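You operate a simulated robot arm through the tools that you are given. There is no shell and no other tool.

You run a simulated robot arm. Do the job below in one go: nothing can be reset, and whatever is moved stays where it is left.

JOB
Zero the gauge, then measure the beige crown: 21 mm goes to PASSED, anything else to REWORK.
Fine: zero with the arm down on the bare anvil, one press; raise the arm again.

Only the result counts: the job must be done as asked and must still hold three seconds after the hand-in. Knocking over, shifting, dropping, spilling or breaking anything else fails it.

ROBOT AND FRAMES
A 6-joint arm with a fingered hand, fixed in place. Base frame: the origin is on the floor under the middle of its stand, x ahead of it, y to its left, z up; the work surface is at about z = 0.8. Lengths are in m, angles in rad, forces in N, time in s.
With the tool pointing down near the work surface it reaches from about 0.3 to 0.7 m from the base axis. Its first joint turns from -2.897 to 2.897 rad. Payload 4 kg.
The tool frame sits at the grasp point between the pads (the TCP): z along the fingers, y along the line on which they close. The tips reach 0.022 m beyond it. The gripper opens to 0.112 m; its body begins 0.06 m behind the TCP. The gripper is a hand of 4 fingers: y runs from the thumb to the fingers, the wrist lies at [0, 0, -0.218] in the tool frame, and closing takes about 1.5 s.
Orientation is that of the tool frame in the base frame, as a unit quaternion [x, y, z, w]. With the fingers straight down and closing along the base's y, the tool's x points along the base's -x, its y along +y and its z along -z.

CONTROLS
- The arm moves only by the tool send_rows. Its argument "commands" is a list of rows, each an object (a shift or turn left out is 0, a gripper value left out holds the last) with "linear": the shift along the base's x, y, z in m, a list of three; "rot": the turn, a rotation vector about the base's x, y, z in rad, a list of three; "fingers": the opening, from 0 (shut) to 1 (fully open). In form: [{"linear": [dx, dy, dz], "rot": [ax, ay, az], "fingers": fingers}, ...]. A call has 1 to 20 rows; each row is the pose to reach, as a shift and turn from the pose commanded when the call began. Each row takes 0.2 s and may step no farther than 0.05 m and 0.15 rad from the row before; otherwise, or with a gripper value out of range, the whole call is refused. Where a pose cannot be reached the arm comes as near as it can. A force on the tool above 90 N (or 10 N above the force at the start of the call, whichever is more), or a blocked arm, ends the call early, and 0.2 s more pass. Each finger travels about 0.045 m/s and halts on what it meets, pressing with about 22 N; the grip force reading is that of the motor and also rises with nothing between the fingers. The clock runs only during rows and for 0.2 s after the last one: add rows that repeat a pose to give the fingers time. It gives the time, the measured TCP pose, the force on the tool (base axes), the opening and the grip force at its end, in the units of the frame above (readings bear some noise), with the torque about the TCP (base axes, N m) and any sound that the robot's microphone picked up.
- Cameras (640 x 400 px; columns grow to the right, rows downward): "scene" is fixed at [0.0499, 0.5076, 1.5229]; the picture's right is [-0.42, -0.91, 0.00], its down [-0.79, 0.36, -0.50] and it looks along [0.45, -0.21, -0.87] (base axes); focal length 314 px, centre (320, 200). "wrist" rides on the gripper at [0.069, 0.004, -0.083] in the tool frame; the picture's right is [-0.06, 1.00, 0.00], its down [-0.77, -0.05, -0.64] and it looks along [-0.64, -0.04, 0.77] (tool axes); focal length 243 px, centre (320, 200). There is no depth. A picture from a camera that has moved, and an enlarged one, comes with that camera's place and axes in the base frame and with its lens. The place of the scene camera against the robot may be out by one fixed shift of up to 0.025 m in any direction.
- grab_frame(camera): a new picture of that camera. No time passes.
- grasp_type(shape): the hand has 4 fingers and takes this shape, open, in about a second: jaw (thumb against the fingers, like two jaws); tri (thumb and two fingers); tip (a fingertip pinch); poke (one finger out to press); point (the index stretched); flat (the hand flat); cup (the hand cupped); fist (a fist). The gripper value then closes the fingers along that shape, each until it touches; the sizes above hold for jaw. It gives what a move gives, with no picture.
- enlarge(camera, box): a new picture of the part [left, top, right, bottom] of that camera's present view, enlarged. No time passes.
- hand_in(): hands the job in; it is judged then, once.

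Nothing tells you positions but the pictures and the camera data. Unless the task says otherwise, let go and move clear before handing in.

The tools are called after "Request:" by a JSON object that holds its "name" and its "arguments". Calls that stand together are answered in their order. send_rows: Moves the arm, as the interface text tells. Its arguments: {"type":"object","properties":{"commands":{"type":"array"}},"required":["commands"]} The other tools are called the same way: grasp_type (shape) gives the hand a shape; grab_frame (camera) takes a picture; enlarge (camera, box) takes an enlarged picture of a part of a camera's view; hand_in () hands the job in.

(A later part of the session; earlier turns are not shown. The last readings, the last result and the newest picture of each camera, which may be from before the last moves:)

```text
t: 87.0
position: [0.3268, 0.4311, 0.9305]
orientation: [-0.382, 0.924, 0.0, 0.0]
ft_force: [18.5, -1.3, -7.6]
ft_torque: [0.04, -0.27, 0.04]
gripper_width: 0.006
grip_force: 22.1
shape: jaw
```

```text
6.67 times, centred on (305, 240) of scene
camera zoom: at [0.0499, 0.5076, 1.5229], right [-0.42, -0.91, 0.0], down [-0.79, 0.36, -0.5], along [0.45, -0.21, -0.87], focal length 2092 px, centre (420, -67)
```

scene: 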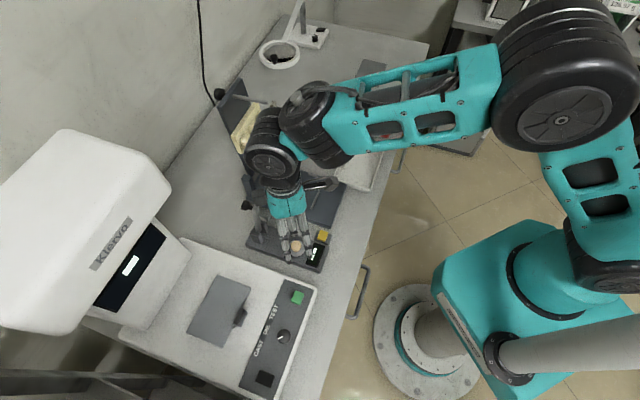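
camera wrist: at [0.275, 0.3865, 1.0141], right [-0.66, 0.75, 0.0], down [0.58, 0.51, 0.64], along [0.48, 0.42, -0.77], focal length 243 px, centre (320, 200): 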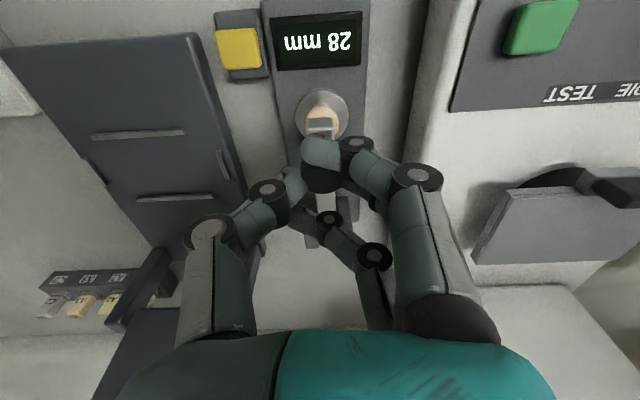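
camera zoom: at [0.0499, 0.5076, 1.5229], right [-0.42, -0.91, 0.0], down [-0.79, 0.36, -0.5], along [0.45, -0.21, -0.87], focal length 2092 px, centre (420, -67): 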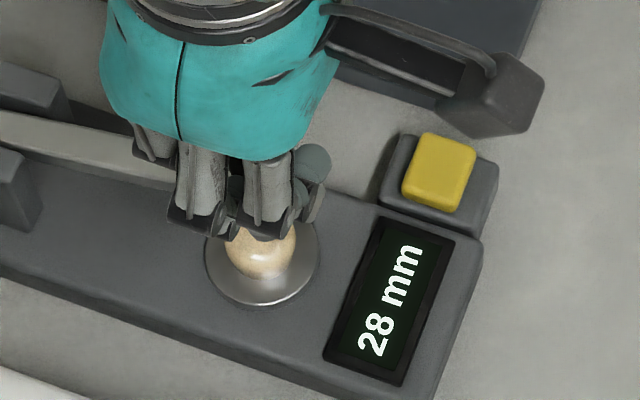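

It reads 28 mm and hasn't touched the crown yet. I'll lower about 5 mm more in small steps.

Request:
{"name": "send_rows", "arguments": {"commands": [{"linear": [-0.0012, -0.0012, -0.0026]}, {"linear": [-0.0021, -0.0021, -0.005]}, {"linear": [-0.0021, -0.0021, -0.005]}]}}

Request:
{"name": "enlarge", "arguments": {"camera": "scene", "box": [270, 210, 340, 270]}}

```text
t: 87.8
position: [0.3254, 0.4295, 0.926]
orientation: [-0.382, 0.924, 0.0, 0.0]
ft_force: [19.0, 0.0, -6.6]
ft_torque: [0.08, -0.3, 0.0]
gripper_width: 0.0057
grip_force: 21.9
shape: jaw
```

```text
6.67 times, centred on (305, 240) of scene
camera zoom: at [0.0499, 0.5076, 1.5229], right [-0.42, -0.91, 0.0], down [-0.79, 0.36, -0.5], along [0.45, -0.21, -0.87], focal length 2092 px, centre (420, -67)
```

zoom: 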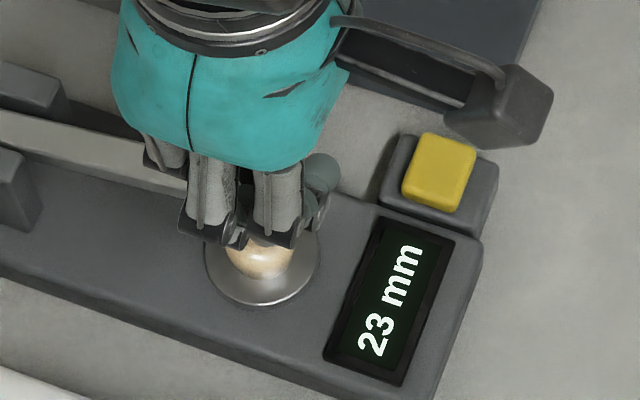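

23 mm and still no contact force. I'll go down in 1 mm steps.

Request:
{"name": "send_rows", "arguments": {"commands": [{"linear": [-0.0004, -0.0004, -0.001]}, {"linear": [-0.0007, -0.0007, -0.002]}, {"linear": [-0.0007, -0.0007, -0.002]}]}}

Request:
{"name": "enlarge", "arguments": {"camera": "scene", "box": [270, 210, 340, 270]}}

```text
t: 88.6
position: [0.3234, 0.4275, 0.9237]
orientation: [-0.382, 0.924, 0.0, -0.001]
ft_force: [17.8, -0.9, -5.3]
ft_torque: [0.09, -0.27, 0.03]
gripper_width: 0.0057
grip_force: 22.1
shape: jaw
```

```text
6.67 times, centred on (305, 240) of scene
camera zoom: at [0.0499, 0.5076, 1.5229], right [-0.42, -0.91, 0.0], down [-0.79, 0.36, -0.5], along [0.45, -0.21, -0.87], focal length 2092 px, centre (420, -67)
```

zoom: 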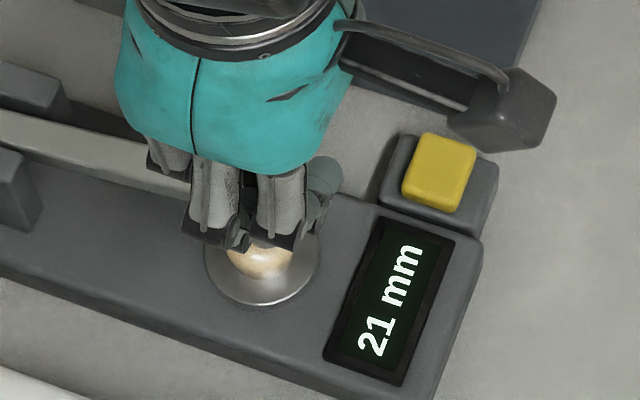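

It reads 21 mm, but I'm not certain it is touching. I'll lower one more millimetre at a time to confirm contact.

Request:
{"name": "send_rows", "arguments": {"commands": [{"linear": [-0.0003, -0.0003, -0.001]}, {"linear": [-0.0003, -0.0003, -0.001]}]}}

Request:
{"name": "enlarge", "arguments": {"camera": "scene", "box": [270, 210, 340, 270]}}

Request:
{"name": "enlarge", "arguments": {"camera": "wrist", "box": [240, 20, 400, 220]}}

```text
t: 89.2
position: [0.3244, 0.428, 0.9224]
orientation: [-0.382, 0.924, 0.0, 0.0]
ft_force: [16.9, -3.3, -4.1]
ft_torque: [0.02, -0.28, 0.05]
gripper_width: 0.0058
grip_force: 22.0
shape: jaw
```

```text
6.67 times, centred on (305, 240) of scene
camera zoom: at [0.0499, 0.5076, 1.5229], right [-0.42, -0.91, 0.0], down [-0.79, 0.36, -0.5], along [0.45, -0.21, -0.87], focal length 2092 px, centre (420, -67)
```

zoom: 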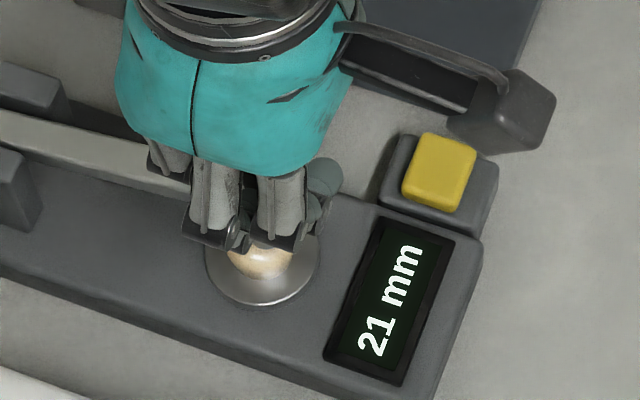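

```text
2.00 times, centred on (320, 120) of wrist
camera zoom: at [0.2722, 0.3838, 1.0065], right [-0.66, 0.75, 0.0], down [0.58, 0.51, 0.64], along [0.48, 0.42, -0.77], focal length 485 px, centre (320, 360)
```

zoom: 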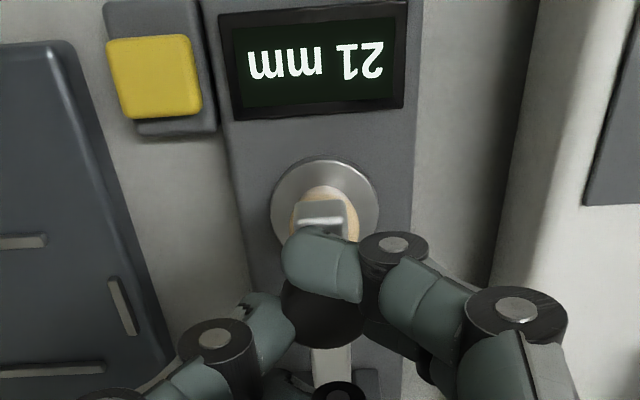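

Still 21 mm; one more millimetre will show if this is the contact value.

Request:
{"name": "send_rows", "arguments": {"commands": [{"linear": [-0.0003, -0.0003, -0.001]}, {"linear": [-0.0003, -0.0003, -0.001]}]}}

Request:
{"name": "enlarge", "arguments": {"camera": "scene", "box": [270, 210, 340, 270]}}

```text
t: 89.8
position: [0.3234, 0.4294, 0.923]
orientation: [-0.383, 0.924, -0.001, 0.001]
ft_force: [15.9, -4.8, -3.0]
ft_torque: [0.03, -0.29, 0.04]
gripper_width: 0.0059
grip_force: 21.7
shape: jaw
```

```text
6.67 times, centred on (305, 240) of scene
camera zoom: at [0.0499, 0.5076, 1.5229], right [-0.42, -0.91, 0.0], down [-0.79, 0.36, -0.5], along [0.45, -0.21, -0.87], focal length 2092 px, centre (420, -67)
```

zoom: 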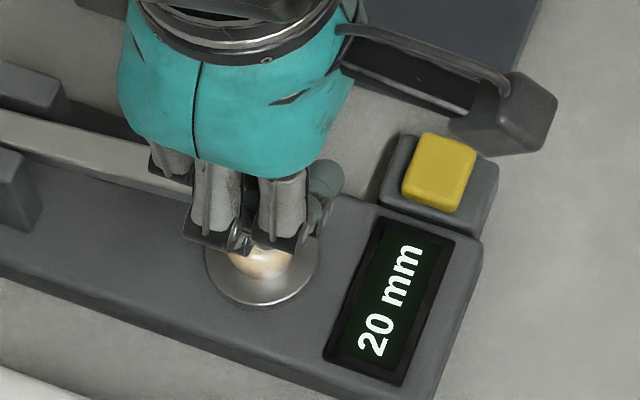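

Now 20 mm, so the 21 was just in passing. I'll keep lowering until the reading stops changing.

Request:
{"name": "send_rows", "arguments": {"commands": [{"linear": [-0.0003, -0.0003, -0.001]}, {"linear": [-0.0003, -0.0003, -0.001]}]}}

Request:
{"name": "enlarge", "arguments": {"camera": "scene", "box": [270, 210, 340, 270]}}

```text
t: 90.4
position: [0.3253, 0.427, 0.9207]
orientation: [-0.383, 0.924, 0.0, 0.0]
ft_force: [15.2, -3.1, -0.8]
ft_torque: [0.03, -0.27, 0.0]
gripper_width: 0.006
grip_force: 22.1
shape: jaw
```

```text
6.67 times, centred on (305, 240) of scene
camera zoom: at [0.0499, 0.5076, 1.5229], right [-0.42, -0.91, 0.0], down [-0.79, 0.36, -0.5], along [0.45, -0.21, -0.87], focal length 2092 px, centre (420, -67)
```

zoom: 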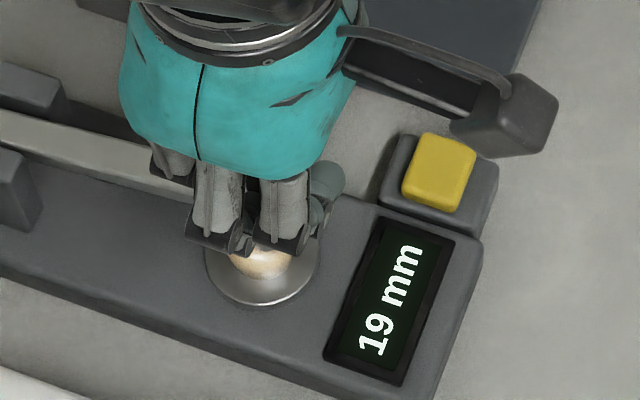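

19 mm. I'll continue with another small step.

Request:
{"name": "send_rows", "arguments": {"commands": [{"linear": [-0.0002, -0.0002, -0.001]}, {"linear": [-0.0002, -0.0002, -0.001]}]}}

Request:
{"name": "enlarge", "arguments": {"camera": "scene", "box": [270, 210, 340, 270]}}

```text
t: 91.0
position: [0.3234, 0.4278, 0.9208]
orientation: [-0.382, 0.924, 0.0, 0.0]
ft_force: [13.6, -5.2, 3.8]
ft_torque: [0.0, -0.27, 0.03]
gripper_width: 0.0063
grip_force: 21.8
shape: jaw
```

```text
6.67 times, centred on (305, 240) of scene
camera zoom: at [0.0499, 0.5076, 1.5229], right [-0.42, -0.91, 0.0], down [-0.79, 0.36, -0.5], along [0.45, -0.21, -0.87], focal length 2092 px, centre (420, -67)
```

zoom: 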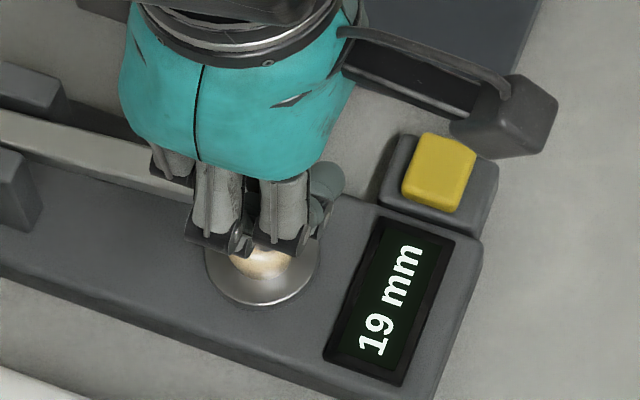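

The force rose 5 N with the reading steady at 19 mm, so the spindle is on the crown. I'll release the knob so it rests under its own weight and read again.

Request:
{"name": "send_rows", "arguments": {"commands": [{"linear": [0.0003, 0.0003, 0], "fingers": 0.15}, {"linear": [0.0003, 0.0003, 0], "fingers": 0.2}, {"linear": [0.0003, 0.0003, 0], "fingers": 0.3}, {"linear": [0.0003, 0.0003, 0], "fingers": 0.4}, {"linear": [0.0003, 0.0003, 0], "fingers": 0.5}, {"linear": [0.0003, 0.0003, 0], "fingers": 0.5}, {"linear": [0.0003, 0.0003, 0], "fingers": 0.5}]}}

Request:
{"name": "grab_frame", "arguments": {"camera": "wrist"}}

Request:
{"name": "enlarge", "arguments": {"camera": "scene", "box": [250, 190, 340, 270]}}

```text
t: 92.6
position: [0.3238, 0.4286, 0.9199]
orientation: [-0.383, 0.924, 0.001, 0.0]
ft_force: [-0.5, -0.4, -0.4]
ft_torque: [0.02, -0.02, -0.03]
gripper_width: 0.055
grip_force: 0.1
shape: jaw
```

```text
taken
camera wrist: at [0.2715, 0.3836, 1.0034], right [-0.66, 0.75, 0.0], down [0.58, 0.51, 0.64], along [0.48, 0.42, -0.77], focal length 243 px, centre (320, 200)
```

wrist: 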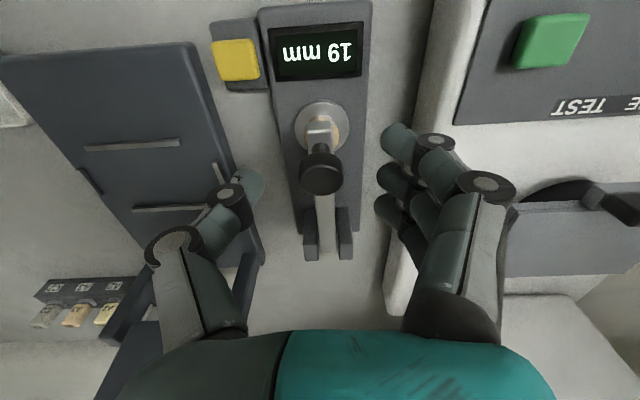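

```text
5.00 times, centred on (295, 230) of scene
camera zoom: at [0.0499, 0.5076, 1.5229], right [-0.42, -0.91, 0.0], down [-0.79, 0.36, -0.5], along [0.45, -0.21, -0.87], focal length 1569 px, centre (445, 50)
```

zoom: 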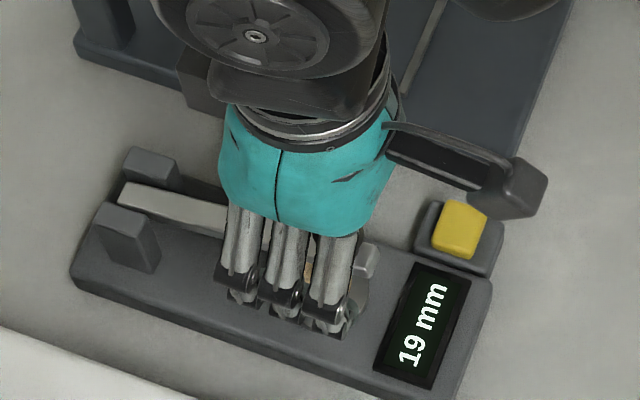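

It reads 19 mm freely resting on the crown, and the hand-height difference between anvil and crown contact (about 18.9 mm) agrees, so this crown goes to REWORK. Now I'll raise the arm with the fork method; first I'll zoom in on the knob.

Request:
{"name": "enlarge", "arguments": {"camera": "wrist", "box": [260, 90, 380, 250]}}

```text
2.50 times, centred on (320, 170) of wrist
camera zoom: at [0.2715, 0.3836, 1.0034], right [-0.66, 0.75, 0.0], down [0.58, 0.51, 0.64], along [0.48, 0.42, -0.77], focal length 606 px, centre (320, 275)
```

zoom: 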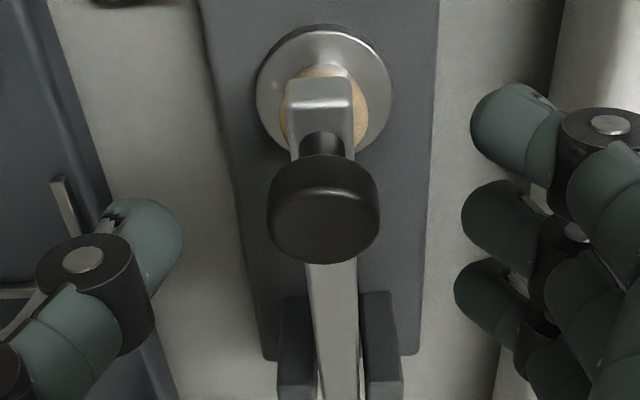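

The crown is centred under the spindle and the knob is at g≈0.527, z≈0.906. I'll lower the open fingers beside the stem, close to the loose setpoint and begin lifting.

Request:
{"name": "send_rows", "arguments": {"commands": [{"linear": [-0.0049, -0.0032, 0], "fingers": 0.5}, {"linear": [-0.0049, -0.0032, -0.01], "fingers": 0.5}, {"linear": [-0.0049, -0.0032, -0.018], "fingers": 0.5}, {"linear": [-0.0049, -0.0032, -0.018], "fingers": 0.35}, {"linear": [-0.0049, -0.0032, -0.018], "fingers": 0.22}, {"linear": [-0.0049, -0.0032, -0.018], "fingers": 0.17}, {"linear": [-0.0049, -0.0032, -0.018], "fingers": 0.15}, {"linear": [-0.0049, -0.0032, -0.018], "fingers": 0.138}, {"linear": [-0.0049, -0.0032, -0.018], "fingers": 0.138}]}}

Request:
{"name": "enlarge", "arguments": {"camera": "wrist", "box": [230, 60, 430, 260]}}

```text
t: 94.6
position: [0.3177, 0.4256, 0.9009]
orientation: [-0.382, 0.924, 0.0, -0.001]
ft_force: [0.5, -0.1, -0.6]
ft_torque: [0.04, -0.03, 0.02]
gripper_width: 0.016
grip_force: 0.0
shape: jaw
```

```text
2.00 times, centred on (330, 160) of wrist
camera zoom: at [0.2661, 0.3805, 0.9846], right [-0.66, 0.75, 0.0], down [0.58, 0.51, 0.64], along [0.48, 0.42, -0.77], focal length 485 px, centre (300, 280)
```

zoom: 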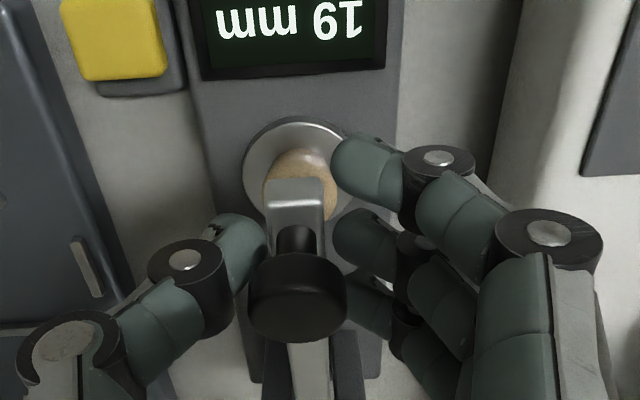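

The fork is in place just like the first time. I'll lift along the arc, first to about 45°.

Request:
{"name": "send_rows", "arguments": {"commands": [{"linear": [0, 0, 0.0035]}, {"linear": [0.0018, 0.0018, 0.01]}, {"linear": [0.0036, 0.0036, 0.0163]}, {"linear": [0.0069, 0.0069, 0.0254]}, {"linear": [0.0108, 0.0108, 0.034]}, {"linear": [0.0152, 0.0152, 0.0421]}, {"linear": [0.0201, 0.0201, 0.0497]}, {"linear": [0.0201, 0.0201, 0.0497]}]}}

Request:
{"name": "grab_frame", "arguments": {"camera": "wrist"}}

Request:
{"name": "enlarge", "arguments": {"camera": "scene", "box": [230, 180, 340, 280]}}

```text
t: 96.4
position: [0.3378, 0.4444, 0.9521]
orientation: [-0.383, 0.924, 0.0, 0.0]
ft_force: [0.3, -0.4, -0.5]
ft_torque: [-0.01, 0.01, 0.01]
gripper_width: 0.0161
grip_force: 0.0
shape: jaw
```

```text
taken
camera wrist: at [0.2864, 0.4001, 1.0358], right [-0.66, 0.75, 0.0], down [0.58, 0.51, 0.64], along [0.48, 0.42, -0.77], focal length 243 px, centre (320, 200)
```

wrist: 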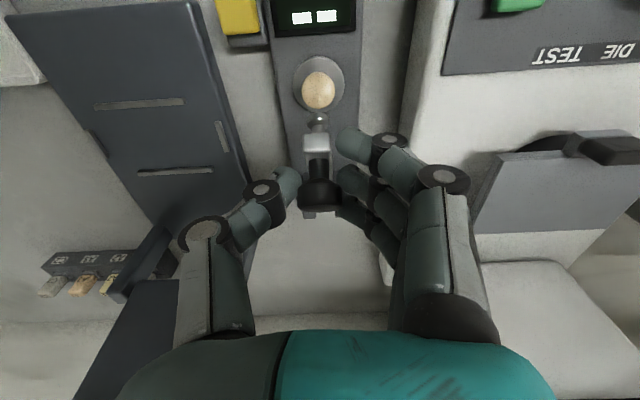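

```text
4.00 times, centred on (285, 230) of scene
camera zoom: at [0.0499, 0.5076, 1.5229], right [-0.42, -0.91, 0.0], down [-0.79, 0.36, -0.5], along [0.45, -0.21, -0.87], focal length 1255 px, centre (460, 80)
```

zoom: 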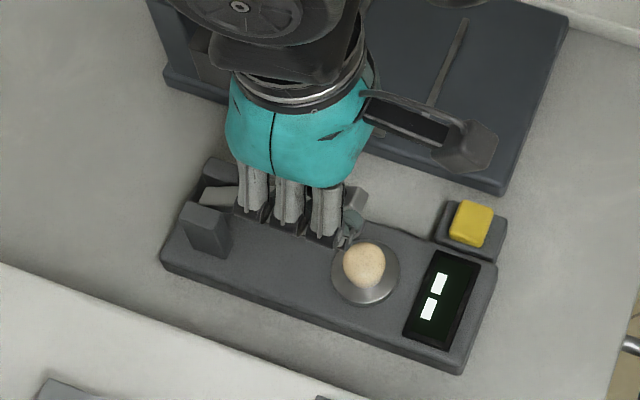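

The crown stayed in place. I'll continue raising, this time slightly further back for more clearance if the hinge allows.

Request:
{"name": "send_rows", "arguments": {"commands": [{"linear": [0.0053, 0.0053, 0.0069]}, {"linear": [0.0111, 0.0111, 0.0132]}, {"linear": [0.0172, 0.0172, 0.0187]}, {"linear": [0.0236, 0.0236, 0.0234]}, {"linear": [0.0303, 0.0303, 0.0273]}, {"linear": [0.0372, 0.0372, 0.0304]}, {"linear": [0.0443, 0.0443, 0.0326]}, {"linear": [0.0515, 0.0515, 0.034]}, {"linear": [0.0588, 0.0588, 0.0344]}, {"linear": [0.0588, 0.0588, 0.0344]}]}}

Request:
{"name": "send_rows", "arguments": {"commands": [{"linear": [0.002, 0.002, 0]}, {"linear": [0.0035, 0.0035, -0.0002]}, {"linear": [0.0035, 0.0035, -0.0002]}]}}

Request:
{"name": "enlarge", "arguments": {"camera": "scene", "box": [230, 180, 340, 280]}}

```text
t: 98.6
position: [0.3956, 0.5045, 0.9866]
orientation: [-0.383, 0.924, 0.0, 0.0]
ft_force: [1.0, -2.4, -0.9]
ft_torque: [0.0, -0.01, 0.0]
gripper_width: 0.0162
grip_force: 0.0
shape: jaw
```

```text
t: 99.4
position: [0.3992, 0.5069, 0.9864]
orientation: [-0.383, 0.924, 0.0, 0.001]
ft_force: [-0.8, -1.2, -0.4]
ft_torque: [0.02, 0.04, -0.01]
gripper_width: 0.0159
grip_force: 0.1
shape: jaw
```

```text
4.00 times, centred on (285, 230) of scene
camera zoom: at [0.0499, 0.5076, 1.5229], right [-0.42, -0.91, 0.0], down [-0.79, 0.36, -0.5], along [0.45, -0.21, -0.87], focal length 1255 px, centre (460, 80)
```

zoom: 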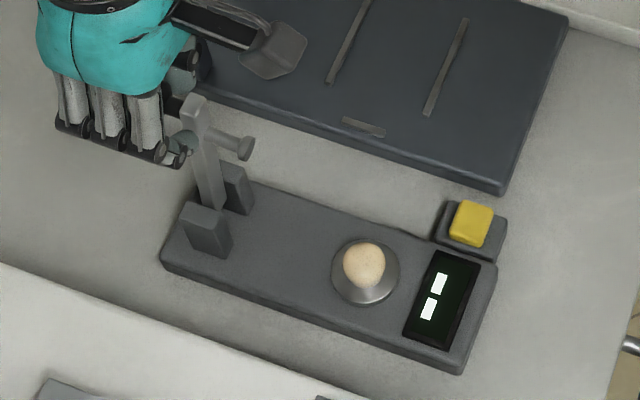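

No resistance; the arm is a bit further back than before. I'll add a few more millimetres, then release and rise.

Request:
{"name": "send_rows", "arguments": {"commands": [{"linear": [0.002, 0.002, -0.0002]}, {"linear": [0.004, 0.004, -0.0005]}, {"linear": [0.004, 0.004, -0.0005]}]}}

Request:
{"name": "send_rows", "arguments": {"commands": [{"linear": [0, 0, 0], "fingers": 0.25}, {"linear": [0, 0, 0], "fingers": 0.4}, {"linear": [0, 0, 0], "fingers": 0.5}, {"linear": [0, 0, 0], "fingers": 0.5}, {"linear": [0, 0, 0.02], "fingers": 0.5}, {"linear": [0, 0, 0.06], "fingers": 0.5}, {"linear": [0, 0, 0.1], "fingers": 0.5}, {"linear": [0, 0, 0.1], "fingers": 0.5}]}}

Request:
{"name": "grab_frame", "arguments": {"camera": "wrist"}}

Request:
{"name": "enlarge", "arguments": {"camera": "scene", "box": [230, 180, 340, 280]}}

```text
t: 100.2
position: [0.405, 0.5116, 0.9857]
orientation: [-0.383, 0.924, 0.001, -0.001]
ft_force: [-1.4, -0.6, 0.7]
ft_torque: [0.0, 0.04, 0.02]
gripper_width: 0.0162
grip_force: 0.0
shape: jaw
```

```text
t: 102.0
position: [0.4063, 0.5121, 1.0849]
orientation: [-0.382, 0.924, 0.0, -0.001]
ft_force: [-0.3, -0.7, 0.2]
ft_torque: [0.0, 0.01, 0.0]
gripper_width: 0.0551
grip_force: 0.0
shape: jaw
```

```text
taken
camera wrist: at [0.3539, 0.4675, 1.1691], right [-0.66, 0.75, 0.0], down [0.58, 0.51, 0.64], along [0.48, 0.42, -0.77], focal length 243 px, centre (320, 200)
```

wrist: 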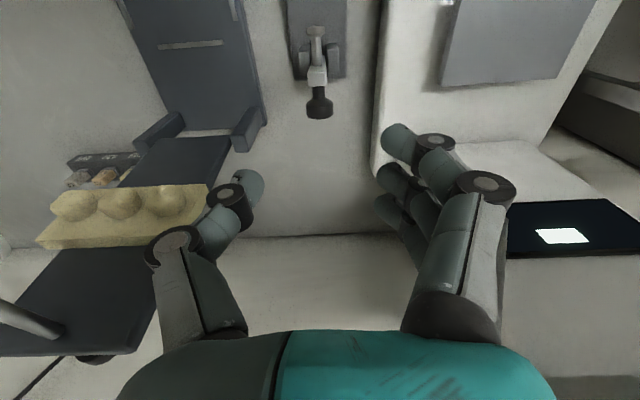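

```text
4.00 times, centred on (285, 230) of scene
camera zoom: at [0.0499, 0.5076, 1.5229], right [-0.42, -0.91, 0.0], down [-0.79, 0.36, -0.5], along [0.45, -0.21, -0.87], focal length 1255 px, centre (460, 80)
```

zoom: 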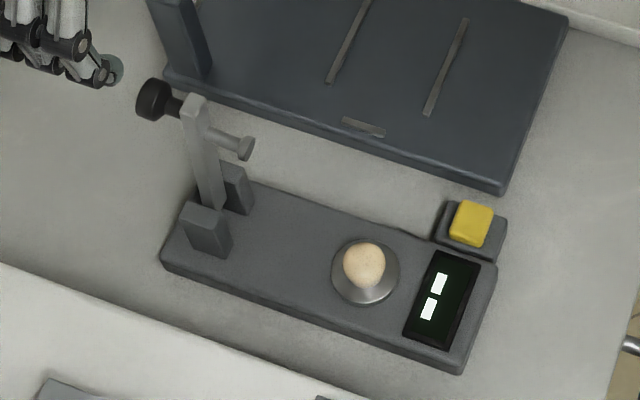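

The arm is up and stays there, and the crown sits on the anvil. To pick it up I'll use the "tip" pinch with the hand turned about 75° from the gauge axis, where the spread fingers hang over the front of the gauge and clear the machine and arm.

Request:
{"name": "send_rows", "arguments": {"commands": [{"linear": [-0.01, -0.01, 0], "rot": [0, 0, 0.1], "fingers": 0.54}, {"linear": [-0.02, -0.02, 0], "rot": [0, 0, 0.22]}, {"linear": [-0.03, -0.029, 0], "rot": [0, 0, 0.34]}, {"linear": [-0.04, -0.039, 0], "rot": [0, 0, 0.46]}, {"linear": [-0.05, -0.049, 0], "rot": [0, 0, 0.58]}, {"linear": [-0.06, -0.058, 0], "rot": [0, 0, 0.7]}, {"linear": [-0.07, -0.068, 0], "rot": [0, 0, 0.82]}, {"linear": [-0.0792, -0.0774, 0], "rot": [0, 0, 0.94]}, {"linear": [-0.0792, -0.0774, -0.01], "rot": [0, 0, 1.06]}, {"linear": [-0.0792, -0.0774, -0.02], "rot": [0, 0, 1.19]}, {"linear": [-0.0792, -0.0774, -0.03], "rot": [0, 0, 1.31]}, {"linear": [-0.0792, -0.0774, -0.03], "rot": [0, 0, 1.31]}]}}

Request:
{"name": "grasp_type", "arguments": {"shape": "tip"}}

Request:
{"name": "grab_frame", "arguments": {"camera": "wrist"}}

Request:
{"name": "grab_frame", "arguments": {"camera": "scene"}}

```text
t: 104.6
position: [0.3248, 0.4331, 1.0555]
orientation: [0.866, -0.499, 0.0, 0.0]
ft_force: [0.4, 0.6, -0.6]
ft_torque: [0.0, -0.01, 0.0]
gripper_width: 0.0597
grip_force: 0.0
shape: jaw
```

```text
t: 105.5
position: [0.3252, 0.4338, 1.0562]
orientation: [0.866, -0.5, 0.0, 0.0]
ft_force: [-0.7, 0.3, 0.7]
ft_torque: [0.01, -0.03, 0.02]
gripper_width: 0.1118
grip_force: 0.0
shape: tip
```

```text
taken
camera wrist: at [0.356, 0.3721, 1.1392], right [-0.9, -0.44, 0.0], down [-0.34, 0.69, 0.64], along [-0.29, 0.58, -0.77], focal length 243 px, centre (320, 200)
```

wrist: 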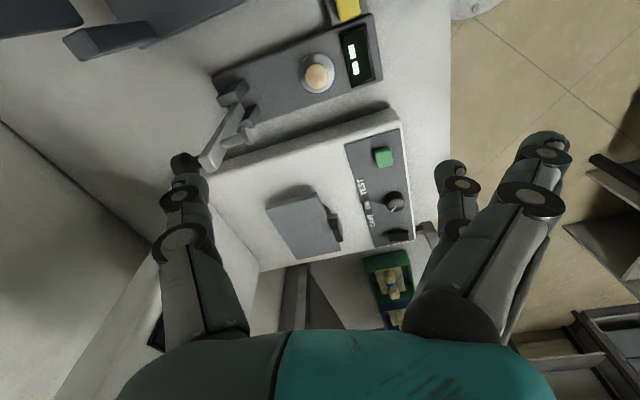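

```text
taken
```

scene: 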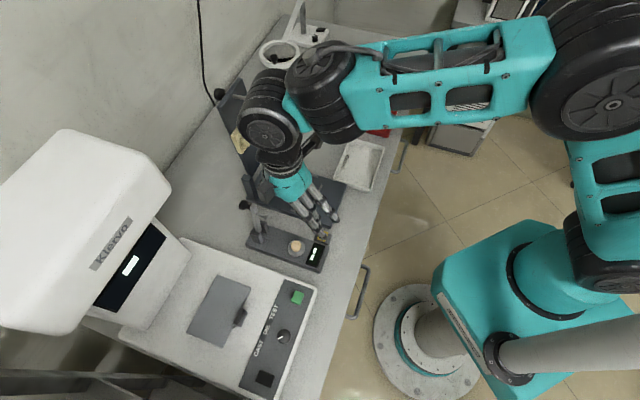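

The crown is where I left it at about (0.327, 0.4345). I'll narrow the pinch, align and descend partway for a check against the raised arm.

Request:
{"name": "send_rows", "arguments": {"commands": [{"linear": [0.001, 0.0028, 0], "fingers": 0.5}, {"linear": [0.001, 0.0028, -0.03], "fingers": 0.5}, {"linear": [0.001, 0.0028, -0.07], "fingers": 0.5}, {"linear": [0.001, 0.0028, -0.11], "fingers": 0.5}, {"linear": [0.001, 0.0028, -0.13], "fingers": 0.5}, {"linear": [0.001, 0.0028, -0.13], "fingers": 0.5}]}}

Request:
{"name": "grab_frame", "arguments": {"camera": "wrist"}}

Request:
{"name": "enlarge", "arguments": {"camera": "scene", "box": [235, 165, 345, 275]}}

```text
t: 106.9
position: [0.3242, 0.4362, 0.9249]
orientation: [0.866, -0.5, 0.0, 0.0]
ft_force: [0.3, -0.2, 0.3]
ft_torque: [0.01, 0.0, -0.04]
gripper_width: 0.0567
grip_force: 0.0
shape: tip
```

```text
taken
camera wrist: at [0.3564, 0.3752, 1.0085], right [-0.9, -0.44, 0.0], down [-0.34, 0.69, 0.64], along [-0.29, 0.58, -0.77], focal length 243 px, centre (320, 200)
```

wrist: 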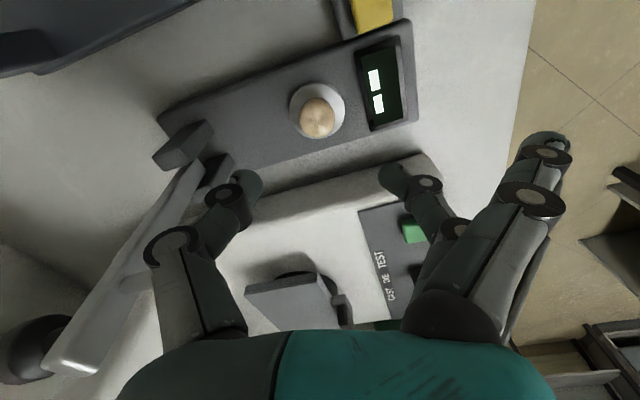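

```text
3.64 times, centred on (290, 220) of scene
camera zoom: at [0.0499, 0.5076, 1.5229], right [-0.42, -0.91, 0.0], down [-0.79, 0.36, -0.5], along [0.45, -0.21, -0.87], focal length 1141 px, centre (429, 127)
```

zoom: 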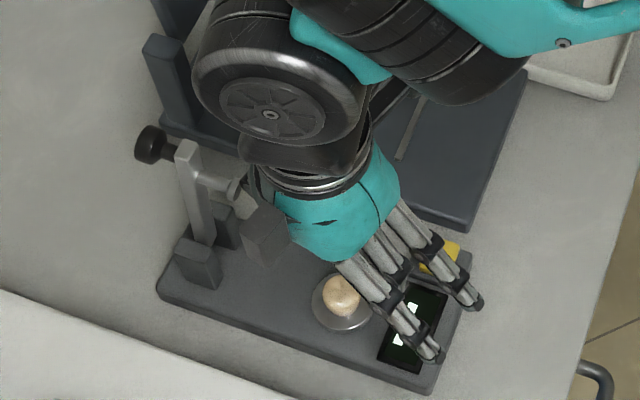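

The thumb's outer joint is close to the spindle tip at this height, though not touching. I'll narrow the opening to pull the thumb in, then descend in stages.

Request:
{"name": "send_rows", "arguments": {"commands": [{"linear": [0, 0, 0], "fingers": 0.4}, {"linear": [0, 0, 0], "fingers": 0.4}, {"linear": [0, 0, -0.015], "fingers": 0.4}, {"linear": [0, 0, -0.03], "fingers": 0.4}, {"linear": [0, 0, -0.045], "fingers": 0.4}, {"linear": [0, 0, -0.045], "fingers": 0.4}]}}

Request:
{"name": "grab_frame", "arguments": {"camera": "wrist"}}

Request:
{"name": "enlarge", "arguments": {"camera": "scene", "box": [235, 165, 345, 275]}}

```text
t: 108.3
position: [0.3268, 0.4361, 0.8799]
orientation: [0.866, -0.5, -0.001, 0.001]
ft_force: [0.1, -0.9, -0.1]
ft_torque: [0.0, -0.01, 0.01]
gripper_width: 0.0454
grip_force: 0.1
shape: tip
```

```text
taken
camera wrist: at [0.3565, 0.3753, 0.9633], right [-0.9, -0.44, 0.0], down [-0.34, 0.69, 0.64], along [-0.29, 0.58, -0.77], focal length 243 px, centre (320, 200)
```

wrist: 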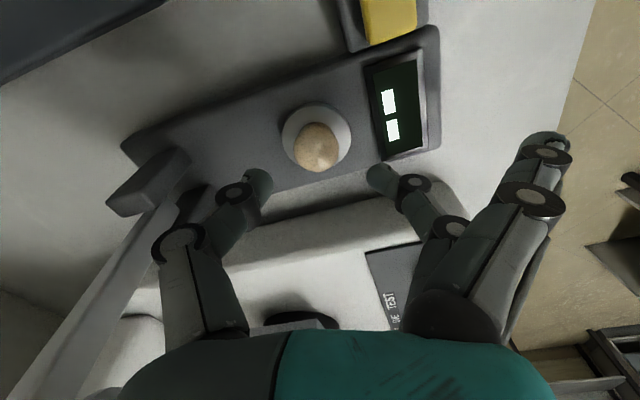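

```text
3.64 times, centred on (290, 220) of scene
camera zoom: at [0.0499, 0.5076, 1.5229], right [-0.42, -0.91, 0.0], down [-0.79, 0.36, -0.5], along [0.45, -0.21, -0.87], focal length 1141 px, centre (429, 127)
```

zoom: 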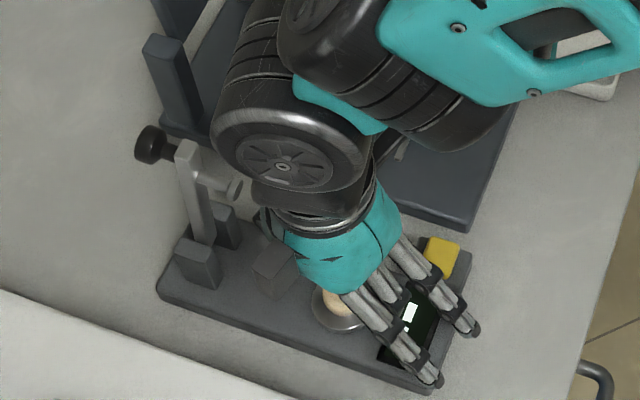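

No contact and the crown is centred between the pinch fingers. I'll descend to grasp height.

Request:
{"name": "send_rows", "arguments": {"commands": [{"linear": [0.0007, 0.0004, -0.008]}, {"linear": [0.0007, 0.0004, -0.016]}, {"linear": [0.0007, 0.0004, -0.022]}, {"linear": [0.0007, 0.0004, -0.0248]}, {"linear": [0.0007, 0.0004, -0.0248]}]}}

Request:
{"name": "grab_frame", "arguments": {"camera": "wrist"}}

Request:
{"name": "enlarge", "arguments": {"camera": "scene", "box": [235, 165, 345, 275]}}

```text
t: 109.5
position: [0.3273, 0.4368, 0.8553]
orientation: [0.866, -0.501, 0.0, 0.0]
ft_force: [-0.5, 0.0, 0.1]
ft_torque: [0.0, 0.02, -0.05]
gripper_width: 0.0455
grip_force: 0.1
shape: tip
```

```text
taken
camera wrist: at [0.3584, 0.3762, 0.9387], right [-0.9, -0.44, 0.0], down [-0.34, 0.69, 0.64], along [-0.29, 0.58, -0.77], focal length 243 px, centre (320, 200)
```

wrist: 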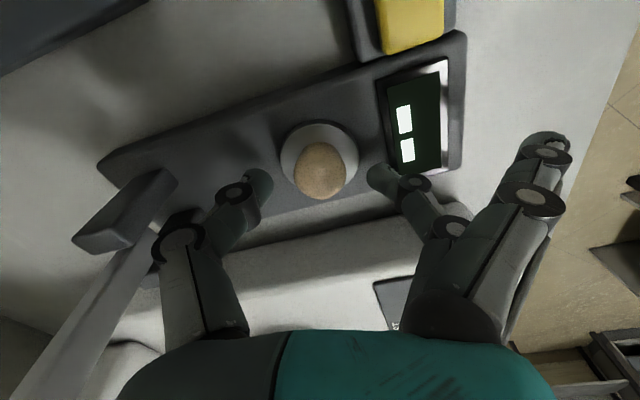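

```text
3.64 times, centred on (290, 220) of scene
camera zoom: at [0.0499, 0.5076, 1.5229], right [-0.42, -0.91, 0.0], down [-0.79, 0.36, -0.5], along [0.45, -0.21, -0.87], focal length 1141 px, centre (429, 127)
```

zoom: 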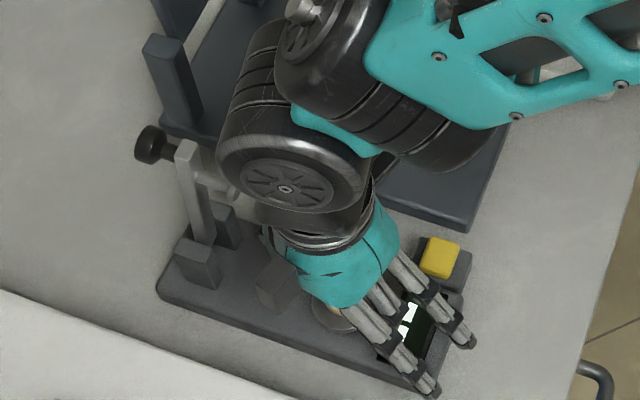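

The crown is centred in the pinch with no forces. I'll close on it.

Request:
{"name": "send_rows", "arguments": {"commands": [{"linear": [0, 0, 0], "fingers": 0.3}, {"linear": [0, 0, 0], "fingers": 0.25}, {"linear": [0, 0, 0], "fingers": 0.2}, {"linear": [0, 0, 0], "fingers": 0.15}, {"linear": [0, 0, 0], "fingers": 0.1}, {"linear": [0, 0, 0], "fingers": 0.1}, {"linear": [0, 0, 0], "fingers": 0.1}]}}

Request:
{"name": "grab_frame", "arguments": {"camera": "wrist"}}

```text
t: 111.1
position: [0.3271, 0.4372, 0.8562]
orientation: [0.866, -0.501, 0.0, 0.0]
ft_force: [0.2, -0.8, -1.0]
ft_torque: [0.02, 0.0, -0.01]
gripper_width: 0.0203
grip_force: 22.6
shape: tip
```

```text
taken
camera wrist: at [0.3583, 0.3761, 0.9388], right [-0.9, -0.44, 0.0], down [-0.34, 0.69, 0.64], along [-0.29, 0.58, -0.77], focal length 243 px, centre (320, 200)
```

wrist: 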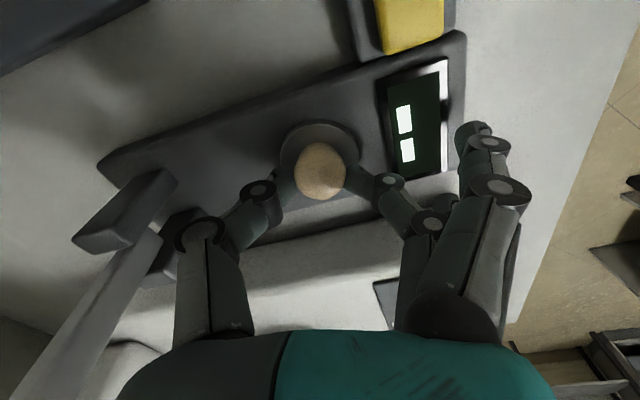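

The crown is gripped. I'll lift it straight up, drifting a few millimetres away from the raised spindle on the way.

Request:
{"name": "send_rows", "arguments": {"commands": [{"linear": [0, 0, 0.006]}, {"linear": [-0.002, -0.002, 0.016]}, {"linear": [-0.005, -0.005, 0.03]}, {"linear": [-0.008, -0.008, 0.05]}, {"linear": [-0.01, -0.01, 0.08]}, {"linear": [-0.01, -0.01, 0.12]}, {"linear": [-0.01, -0.01, 0.16]}, {"linear": [-0.01, -0.01, 0.2]}, {"linear": [-0.01, -0.01, 0.2]}]}}

Request:
{"name": "grab_frame", "arguments": {"camera": "wrist"}}

Request:
{"name": "grab_frame", "arguments": {"camera": "scene"}}

```text
t: 113.1
position: [0.3141, 0.4269, 1.0562]
orientation: [0.866, -0.5, -0.001, 0.0]
ft_force: [0.6, 0.0, -0.7]
ft_torque: [0.01, -0.06, 0.02]
gripper_width: 0.0202
grip_force: 22.6
shape: tip
```

```text
taken
camera wrist: at [0.3459, 0.3658, 1.1393], right [-0.9, -0.44, 0.0], down [-0.34, 0.69, 0.64], along [-0.29, 0.58, -0.77], focal length 243 px, centre (320, 200)
```

wrist: 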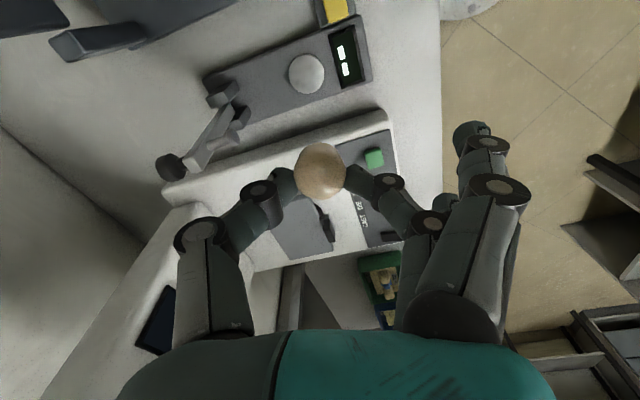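

```text
taken
```

scene: 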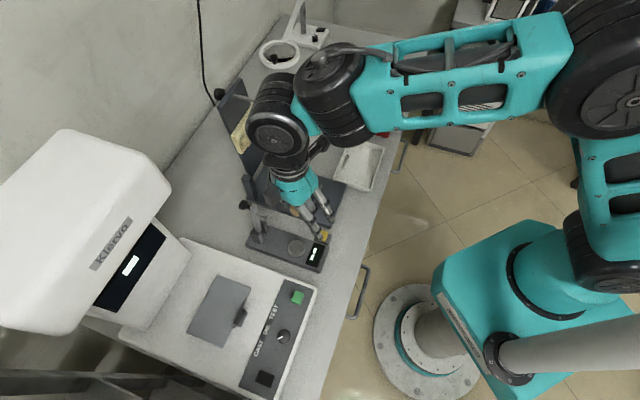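

The anvil is empty, the arm is up, and the crown is securely held. Now I'll carry it to the red REWORK tray near (0.64, 0.02), turning the hand back to yaw 0.785 along the way.

Request:
{"name": "send_rows", "arguments": {"commands": [{"linear": [0.0246, -0.03, 0.01], "rot": [0, 0, -0.0936]}, {"linear": [0.0493, -0.06, 0.02], "rot": [0, 0, -0.187]}, {"linear": [0.0739, -0.09, 0.02], "rot": [0, 0, -0.281]}, {"linear": [0.0986, -0.12, 0.02], "rot": [0, 0, -0.374]}, {"linear": [0.1232, -0.15, 0.02], "rot": [0, 0, -0.468]}, {"linear": [0.1479, -0.18, 0.02], "rot": [0, 0, -0.561]}, {"linear": [0.1725, -0.21, 0.02], "rot": [0, 0, -0.655]}, {"linear": [0.1971, -0.24, 0.02], "rot": [0, 0, -0.749]}, {"linear": [0.2218, -0.27, 0.02], "rot": [0, 0, -0.842]}, {"linear": [0.2464, -0.3, 0.02], "rot": [0, 0, -0.936]}, {"linear": [0.2711, -0.33, 0.01], "rot": [0, 0, -1.029]}, {"linear": [0.2957, -0.36, 0.0], "rot": [0, 0, -1.123]}, {"linear": [0.3204, -0.39, -0.02], "rot": [0, 0, -1.216]}, {"linear": [0.345, -0.42, -0.04], "rot": [0, 0, -1.31]}, {"linear": [0.345, -0.42, -0.06], "rot": [0, 0, -1.31]}, {"linear": [0.345, -0.42, -0.06], "rot": [0, 0, -1.31]}]}}

Request:
{"name": "grab_frame", "arguments": {"camera": "wrist"}}

Request:
{"name": "grab_frame", "arguments": {"camera": "scene"}}

```text
t: 116.5
position: [0.663, 0.0067, 0.9943]
orientation: [-0.382, 0.924, -0.001, 0.0]
ft_force: [-0.3, 0.2, -0.2]
ft_torque: [0.01, -0.03, -0.01]
gripper_width: 0.0201
grip_force: 21.9
shape: tip
```

```text
taken
camera wrist: at [0.6101, -0.038, 1.0784], right [-0.66, 0.75, 0.0], down [0.58, 0.51, 0.64], along [0.48, 0.42, -0.77], focal length 243 px, centre (320, 200)
```

wrist: 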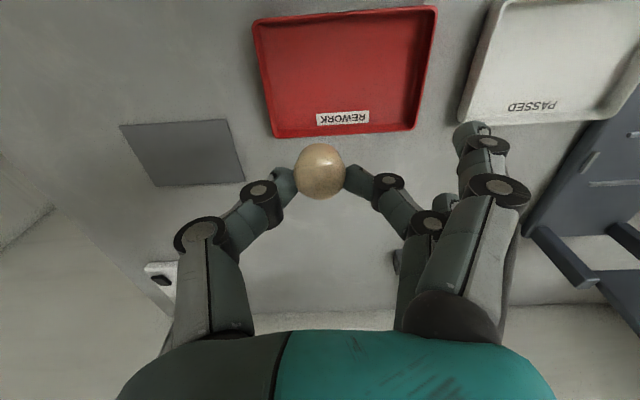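

```text
taken
```

scene: 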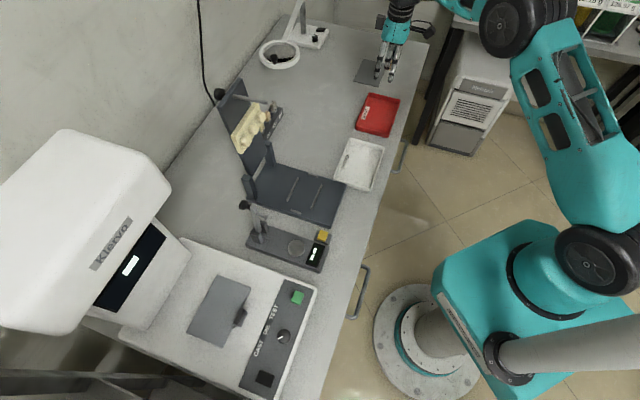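

The tray spans about 0.107 × 0.158 m. To keep the spread fingers outside the tray wall on free table, I'll turn the hand to yaw −0.785 and position the crown near the tray centre.

Request:
{"name": "send_rows", "arguments": {"commands": [{"linear": [-0.001, 0.0015, 0], "rot": [0, 0, -0.13]}, {"linear": [-0.002, 0.003, 0], "rot": [0, 0, -0.26]}, {"linear": [-0.003, 0.0045, 0], "rot": [0, 0, -0.39]}, {"linear": [-0.004, 0.006, 0], "rot": [0, 0, -0.52]}, {"linear": [-0.005, 0.0075, 0], "rot": [0, 0, -0.65]}, {"linear": [-0.006, 0.009, 0], "rot": [0, 0, -0.78]}, {"linear": [-0.007, 0.0105, 0], "rot": [0, 0, -0.91]}, {"linear": [-0.008, 0.012, 0], "rot": [0, 0, -1.04]}, {"linear": [-0.009, 0.0135, 0], "rot": [0, 0, -1.17]}, {"linear": [-0.01, 0.015, 0], "rot": [0, 0, -1.3]}, {"linear": [-0.011, 0.0165, 0], "rot": [0, 0, -1.43]}, {"linear": [-0.0121, 0.0174, 0], "rot": [0, 0, -1.57]}, {"linear": [-0.0121, 0.0174, -0.03], "rot": [0, 0, -1.57]}, {"linear": [-0.0121, 0.0174, -0.06], "rot": [0, 0, -1.57]}, {"linear": [-0.0121, 0.0174, -0.06], "rot": [0, 0, -1.57]}]}}

Request:
{"name": "grab_frame", "arguments": {"camera": "wrist"}}

Request:
{"name": "enlarge", "arguments": {"camera": "scene", "box": [320, 20, 450, 160]}}

```text
t: 119.7
position: [0.6509, 0.0257, 0.9347]
orientation: [0.382, 0.924, 0.0, 0.0]
ft_force: [1.6, -0.1, 0.0]
ft_torque: [0.01, 0.01, -0.03]
gripper_width: 0.0201
grip_force: 22.6
shape: tip
```

```text
taken
camera wrist: at [0.6053, 0.0786, 1.018], right [0.75, 0.66, 0.0], down [0.51, -0.58, 0.64], along [0.42, -0.48, -0.77], focal length 243 px, centre (320, 200)
```

wrist: 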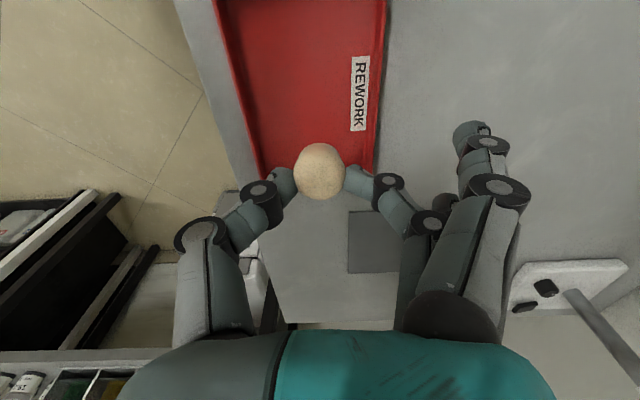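

```text
2.86 times, centred on (385, 90) of scene
camera zoom: at [0.0499, 0.5076, 1.5229], right [-0.42, -0.91, 0.0], down [-0.79, 0.36, -0.5], along [0.45, -0.21, -0.87], focal length 896 px, centre (134, 514)
```

zoom: 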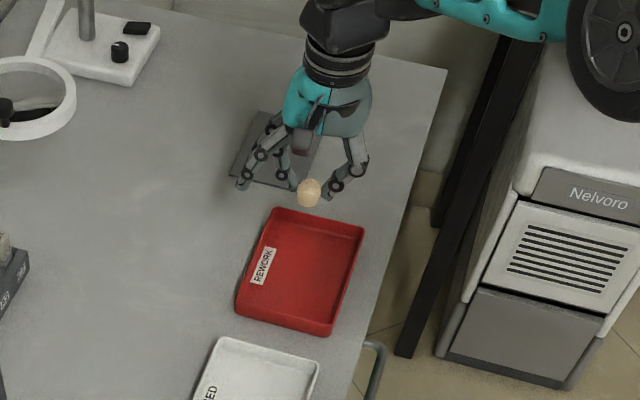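

The crown is over the tray's centre and the spread fingers lie outside its far wall. I'll descend to just above the tray floor.

Request:
{"name": "send_rows", "arguments": {"commands": [{"linear": [-0.001, -0.001, -0.025]}, {"linear": [-0.001, -0.001, -0.05]}, {"linear": [-0.001, -0.001, -0.07]}, {"linear": [-0.001, -0.001, -0.085]}, {"linear": [-0.001, -0.001, -0.085]}]}}

Request:
{"name": "grab_frame", "arguments": {"camera": "wrist"}}

Request:
{"name": "enlarge", "arguments": {"camera": "scene", "box": [330, 60, 420, 150]}}

```text
t: 120.9
position: [0.6494, 0.0248, 0.8524]
orientation: [0.383, 0.924, 0.0, 0.0]
ft_force: [0.3, -0.8, -0.3]
ft_torque: [-0.02, 0.01, -0.02]
gripper_width: 0.02
grip_force: 22.1
shape: tip
```

```text
taken
camera wrist: at [0.6033, 0.0776, 0.9349], right [0.75, 0.66, 0.0], down [0.51, -0.58, 0.64], along [0.42, -0.48, -0.77], focal length 243 px, centre (320, 200)
```

wrist: 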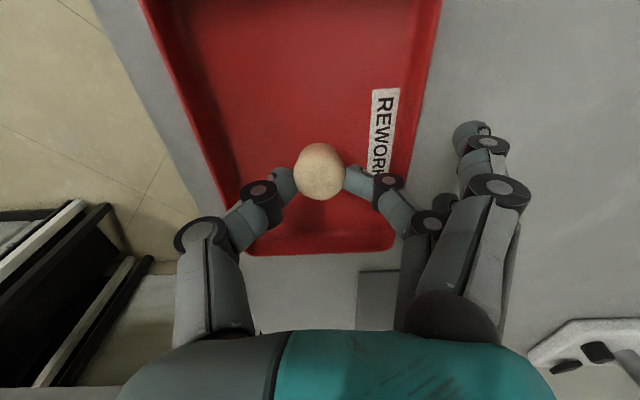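

```text
4.44 times, centred on (375, 105) of scene
camera zoom: at [0.0499, 0.5076, 1.5229], right [-0.42, -0.91, 0.0], down [-0.79, 0.36, -0.5], along [0.45, -0.21, -0.87], focal length 1394 px, centre (76, 622)
```

zoom: 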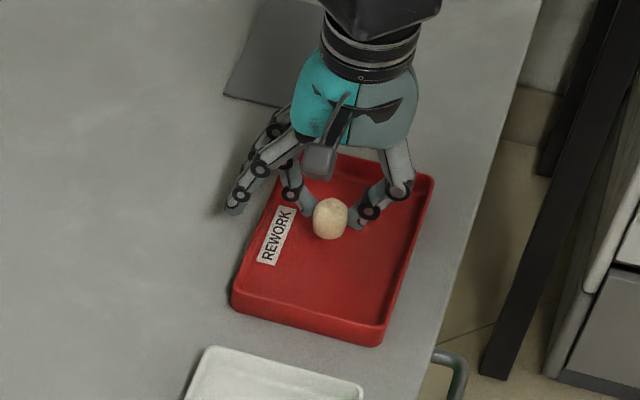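

Everything clears: pinch inside the tray, spread fingers outside its wall. I'll lower the last bit slowly until contact.

Request:
{"name": "send_rows", "arguments": {"commands": [{"linear": [0, 0, -0.005]}, {"linear": [0, 0, -0.01]}, {"linear": [0, 0, -0.013]}, {"linear": [0, 0, -0.013]}]}}

```text
t: 121.9
position: [0.6483, 0.0239, 0.8373]
orientation: [0.383, 0.924, -0.001, 0.0]
ft_force: [0.0, 0.5, -0.6]
ft_torque: [0.02, 0.0, -0.01]
gripper_width: 0.02
grip_force: 21.9
shape: tip
```

No contact yet at 0.837. I'll continue in 1–1.5 mm steps.

Request:
{"name": "send_rows", "arguments": {"commands": [{"linear": [0, 0, -0.0015]}, {"linear": [0, 0, -0.003]}, {"linear": [0, 0, -0.003]}]}}

Request:
{"name": "enlarge", "arguments": {"camera": "scene", "box": [345, 80, 405, 140]}}

```text
t: 122.7
position: [0.6491, 0.0237, 0.8357]
orientation: [0.383, 0.924, -0.001, 0.0]
ft_force: [0.1, -0.2, -0.6]
ft_torque: [-0.01, 0.01, 0.0]
gripper_width: 0.02
grip_force: 21.8
shape: tip
```

```text
6.67 times, centred on (375, 110) of scene
camera zoom: at [0.0499, 0.5076, 1.5229], right [-0.42, -0.91, 0.0], down [-0.79, 0.36, -0.5], along [0.45, -0.21, -0.87], focal length 2092 px, centre (-47, 800)
```

zoom: 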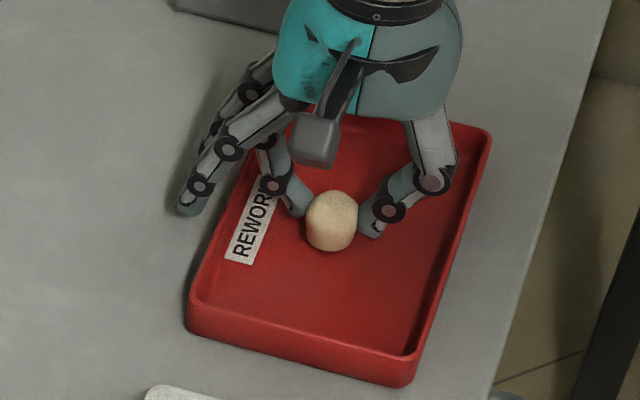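

Request:
{"name": "send_rows", "arguments": {"commands": [{"linear": [0, 0, -0.001]}, {"linear": [0, 0, -0.002]}, {"linear": [0, 0, -0.002]}]}}

```text
t: 123.5
position: [0.649, 0.0224, 0.8334]
orientation: [0.383, 0.924, 0.0, 0.0]
ft_force: [-0.2, 0.4, 0.5]
ft_torque: [-0.01, -0.01, -0.02]
gripper_width: 0.0202
grip_force: 22.3
shape: tip
```

The crown is still just above the tray floor with no clear contact. I'll go one more millimetre or so.

Request:
{"name": "send_rows", "arguments": {"commands": [{"linear": [0, 0, -0.001]}, {"linear": [0, 0, -0.0015]}, {"linear": [0, 0, -0.0015]}]}}

```text
t: 124.3
position: [0.6485, 0.0232, 0.8306]
orientation: [0.383, 0.924, 0.0, 0.001]
ft_force: [-0.4, -1.0, 0.5]
ft_torque: [0.03, -0.03, 0.0]
gripper_width: 0.0201
grip_force: 21.9
shape: tip
```

Request:
{"name": "send_rows", "arguments": {"commands": [{"linear": [0, 0, -0.001]}, {"linear": [0, 0, -0.0015]}, {"linear": [0, 0, -0.0015]}]}}

Request:
{"name": "enlarge", "arguments": {"camera": "scene", "box": [345, 80, 405, 140]}}

Request:
{"name": "enlarge", "arguments": {"camera": "wrist", "box": [240, 100, 420, 260]}}

```text
t: 125.1
position: [0.6492, 0.0231, 0.8299]
orientation: [0.382, 0.924, 0.0, 0.001]
ft_force: [-1.5, -1.7, 5.8]
ft_torque: [-0.01, 0.03, 0.01]
gripper_width: 0.0201
grip_force: 22.0
shape: tip
```

```text
6.67 times, centred on (375, 110) of scene
camera zoom: at [0.0499, 0.5076, 1.5229], right [-0.42, -0.91, 0.0], down [-0.79, 0.36, -0.5], along [0.45, -0.21, -0.87], focal length 2092 px, centre (-47, 800)
```

zoom: 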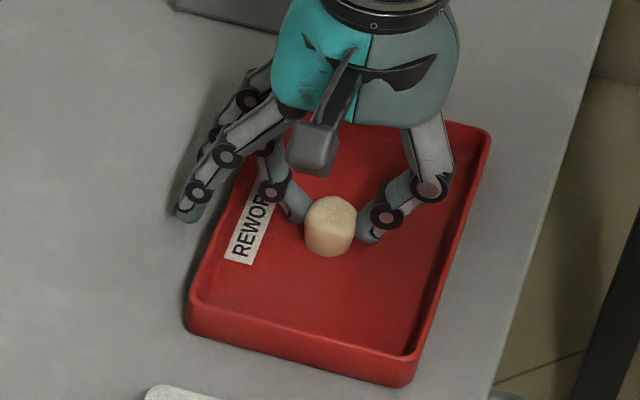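

```text
2.50 times, centred on (330, 180) of wrist
camera zoom: at [0.6034, 0.0767, 0.9135], right [0.75, 0.66, 0.0], down [0.51, -0.58, 0.64], along [0.42, -0.48, -0.77], focal length 606 px, centre (295, 250)
```

zoom: 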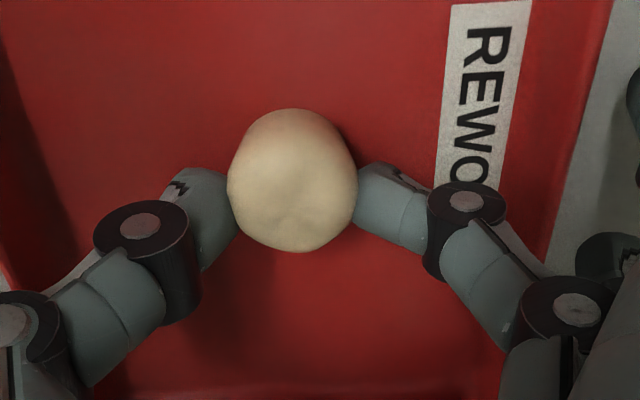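

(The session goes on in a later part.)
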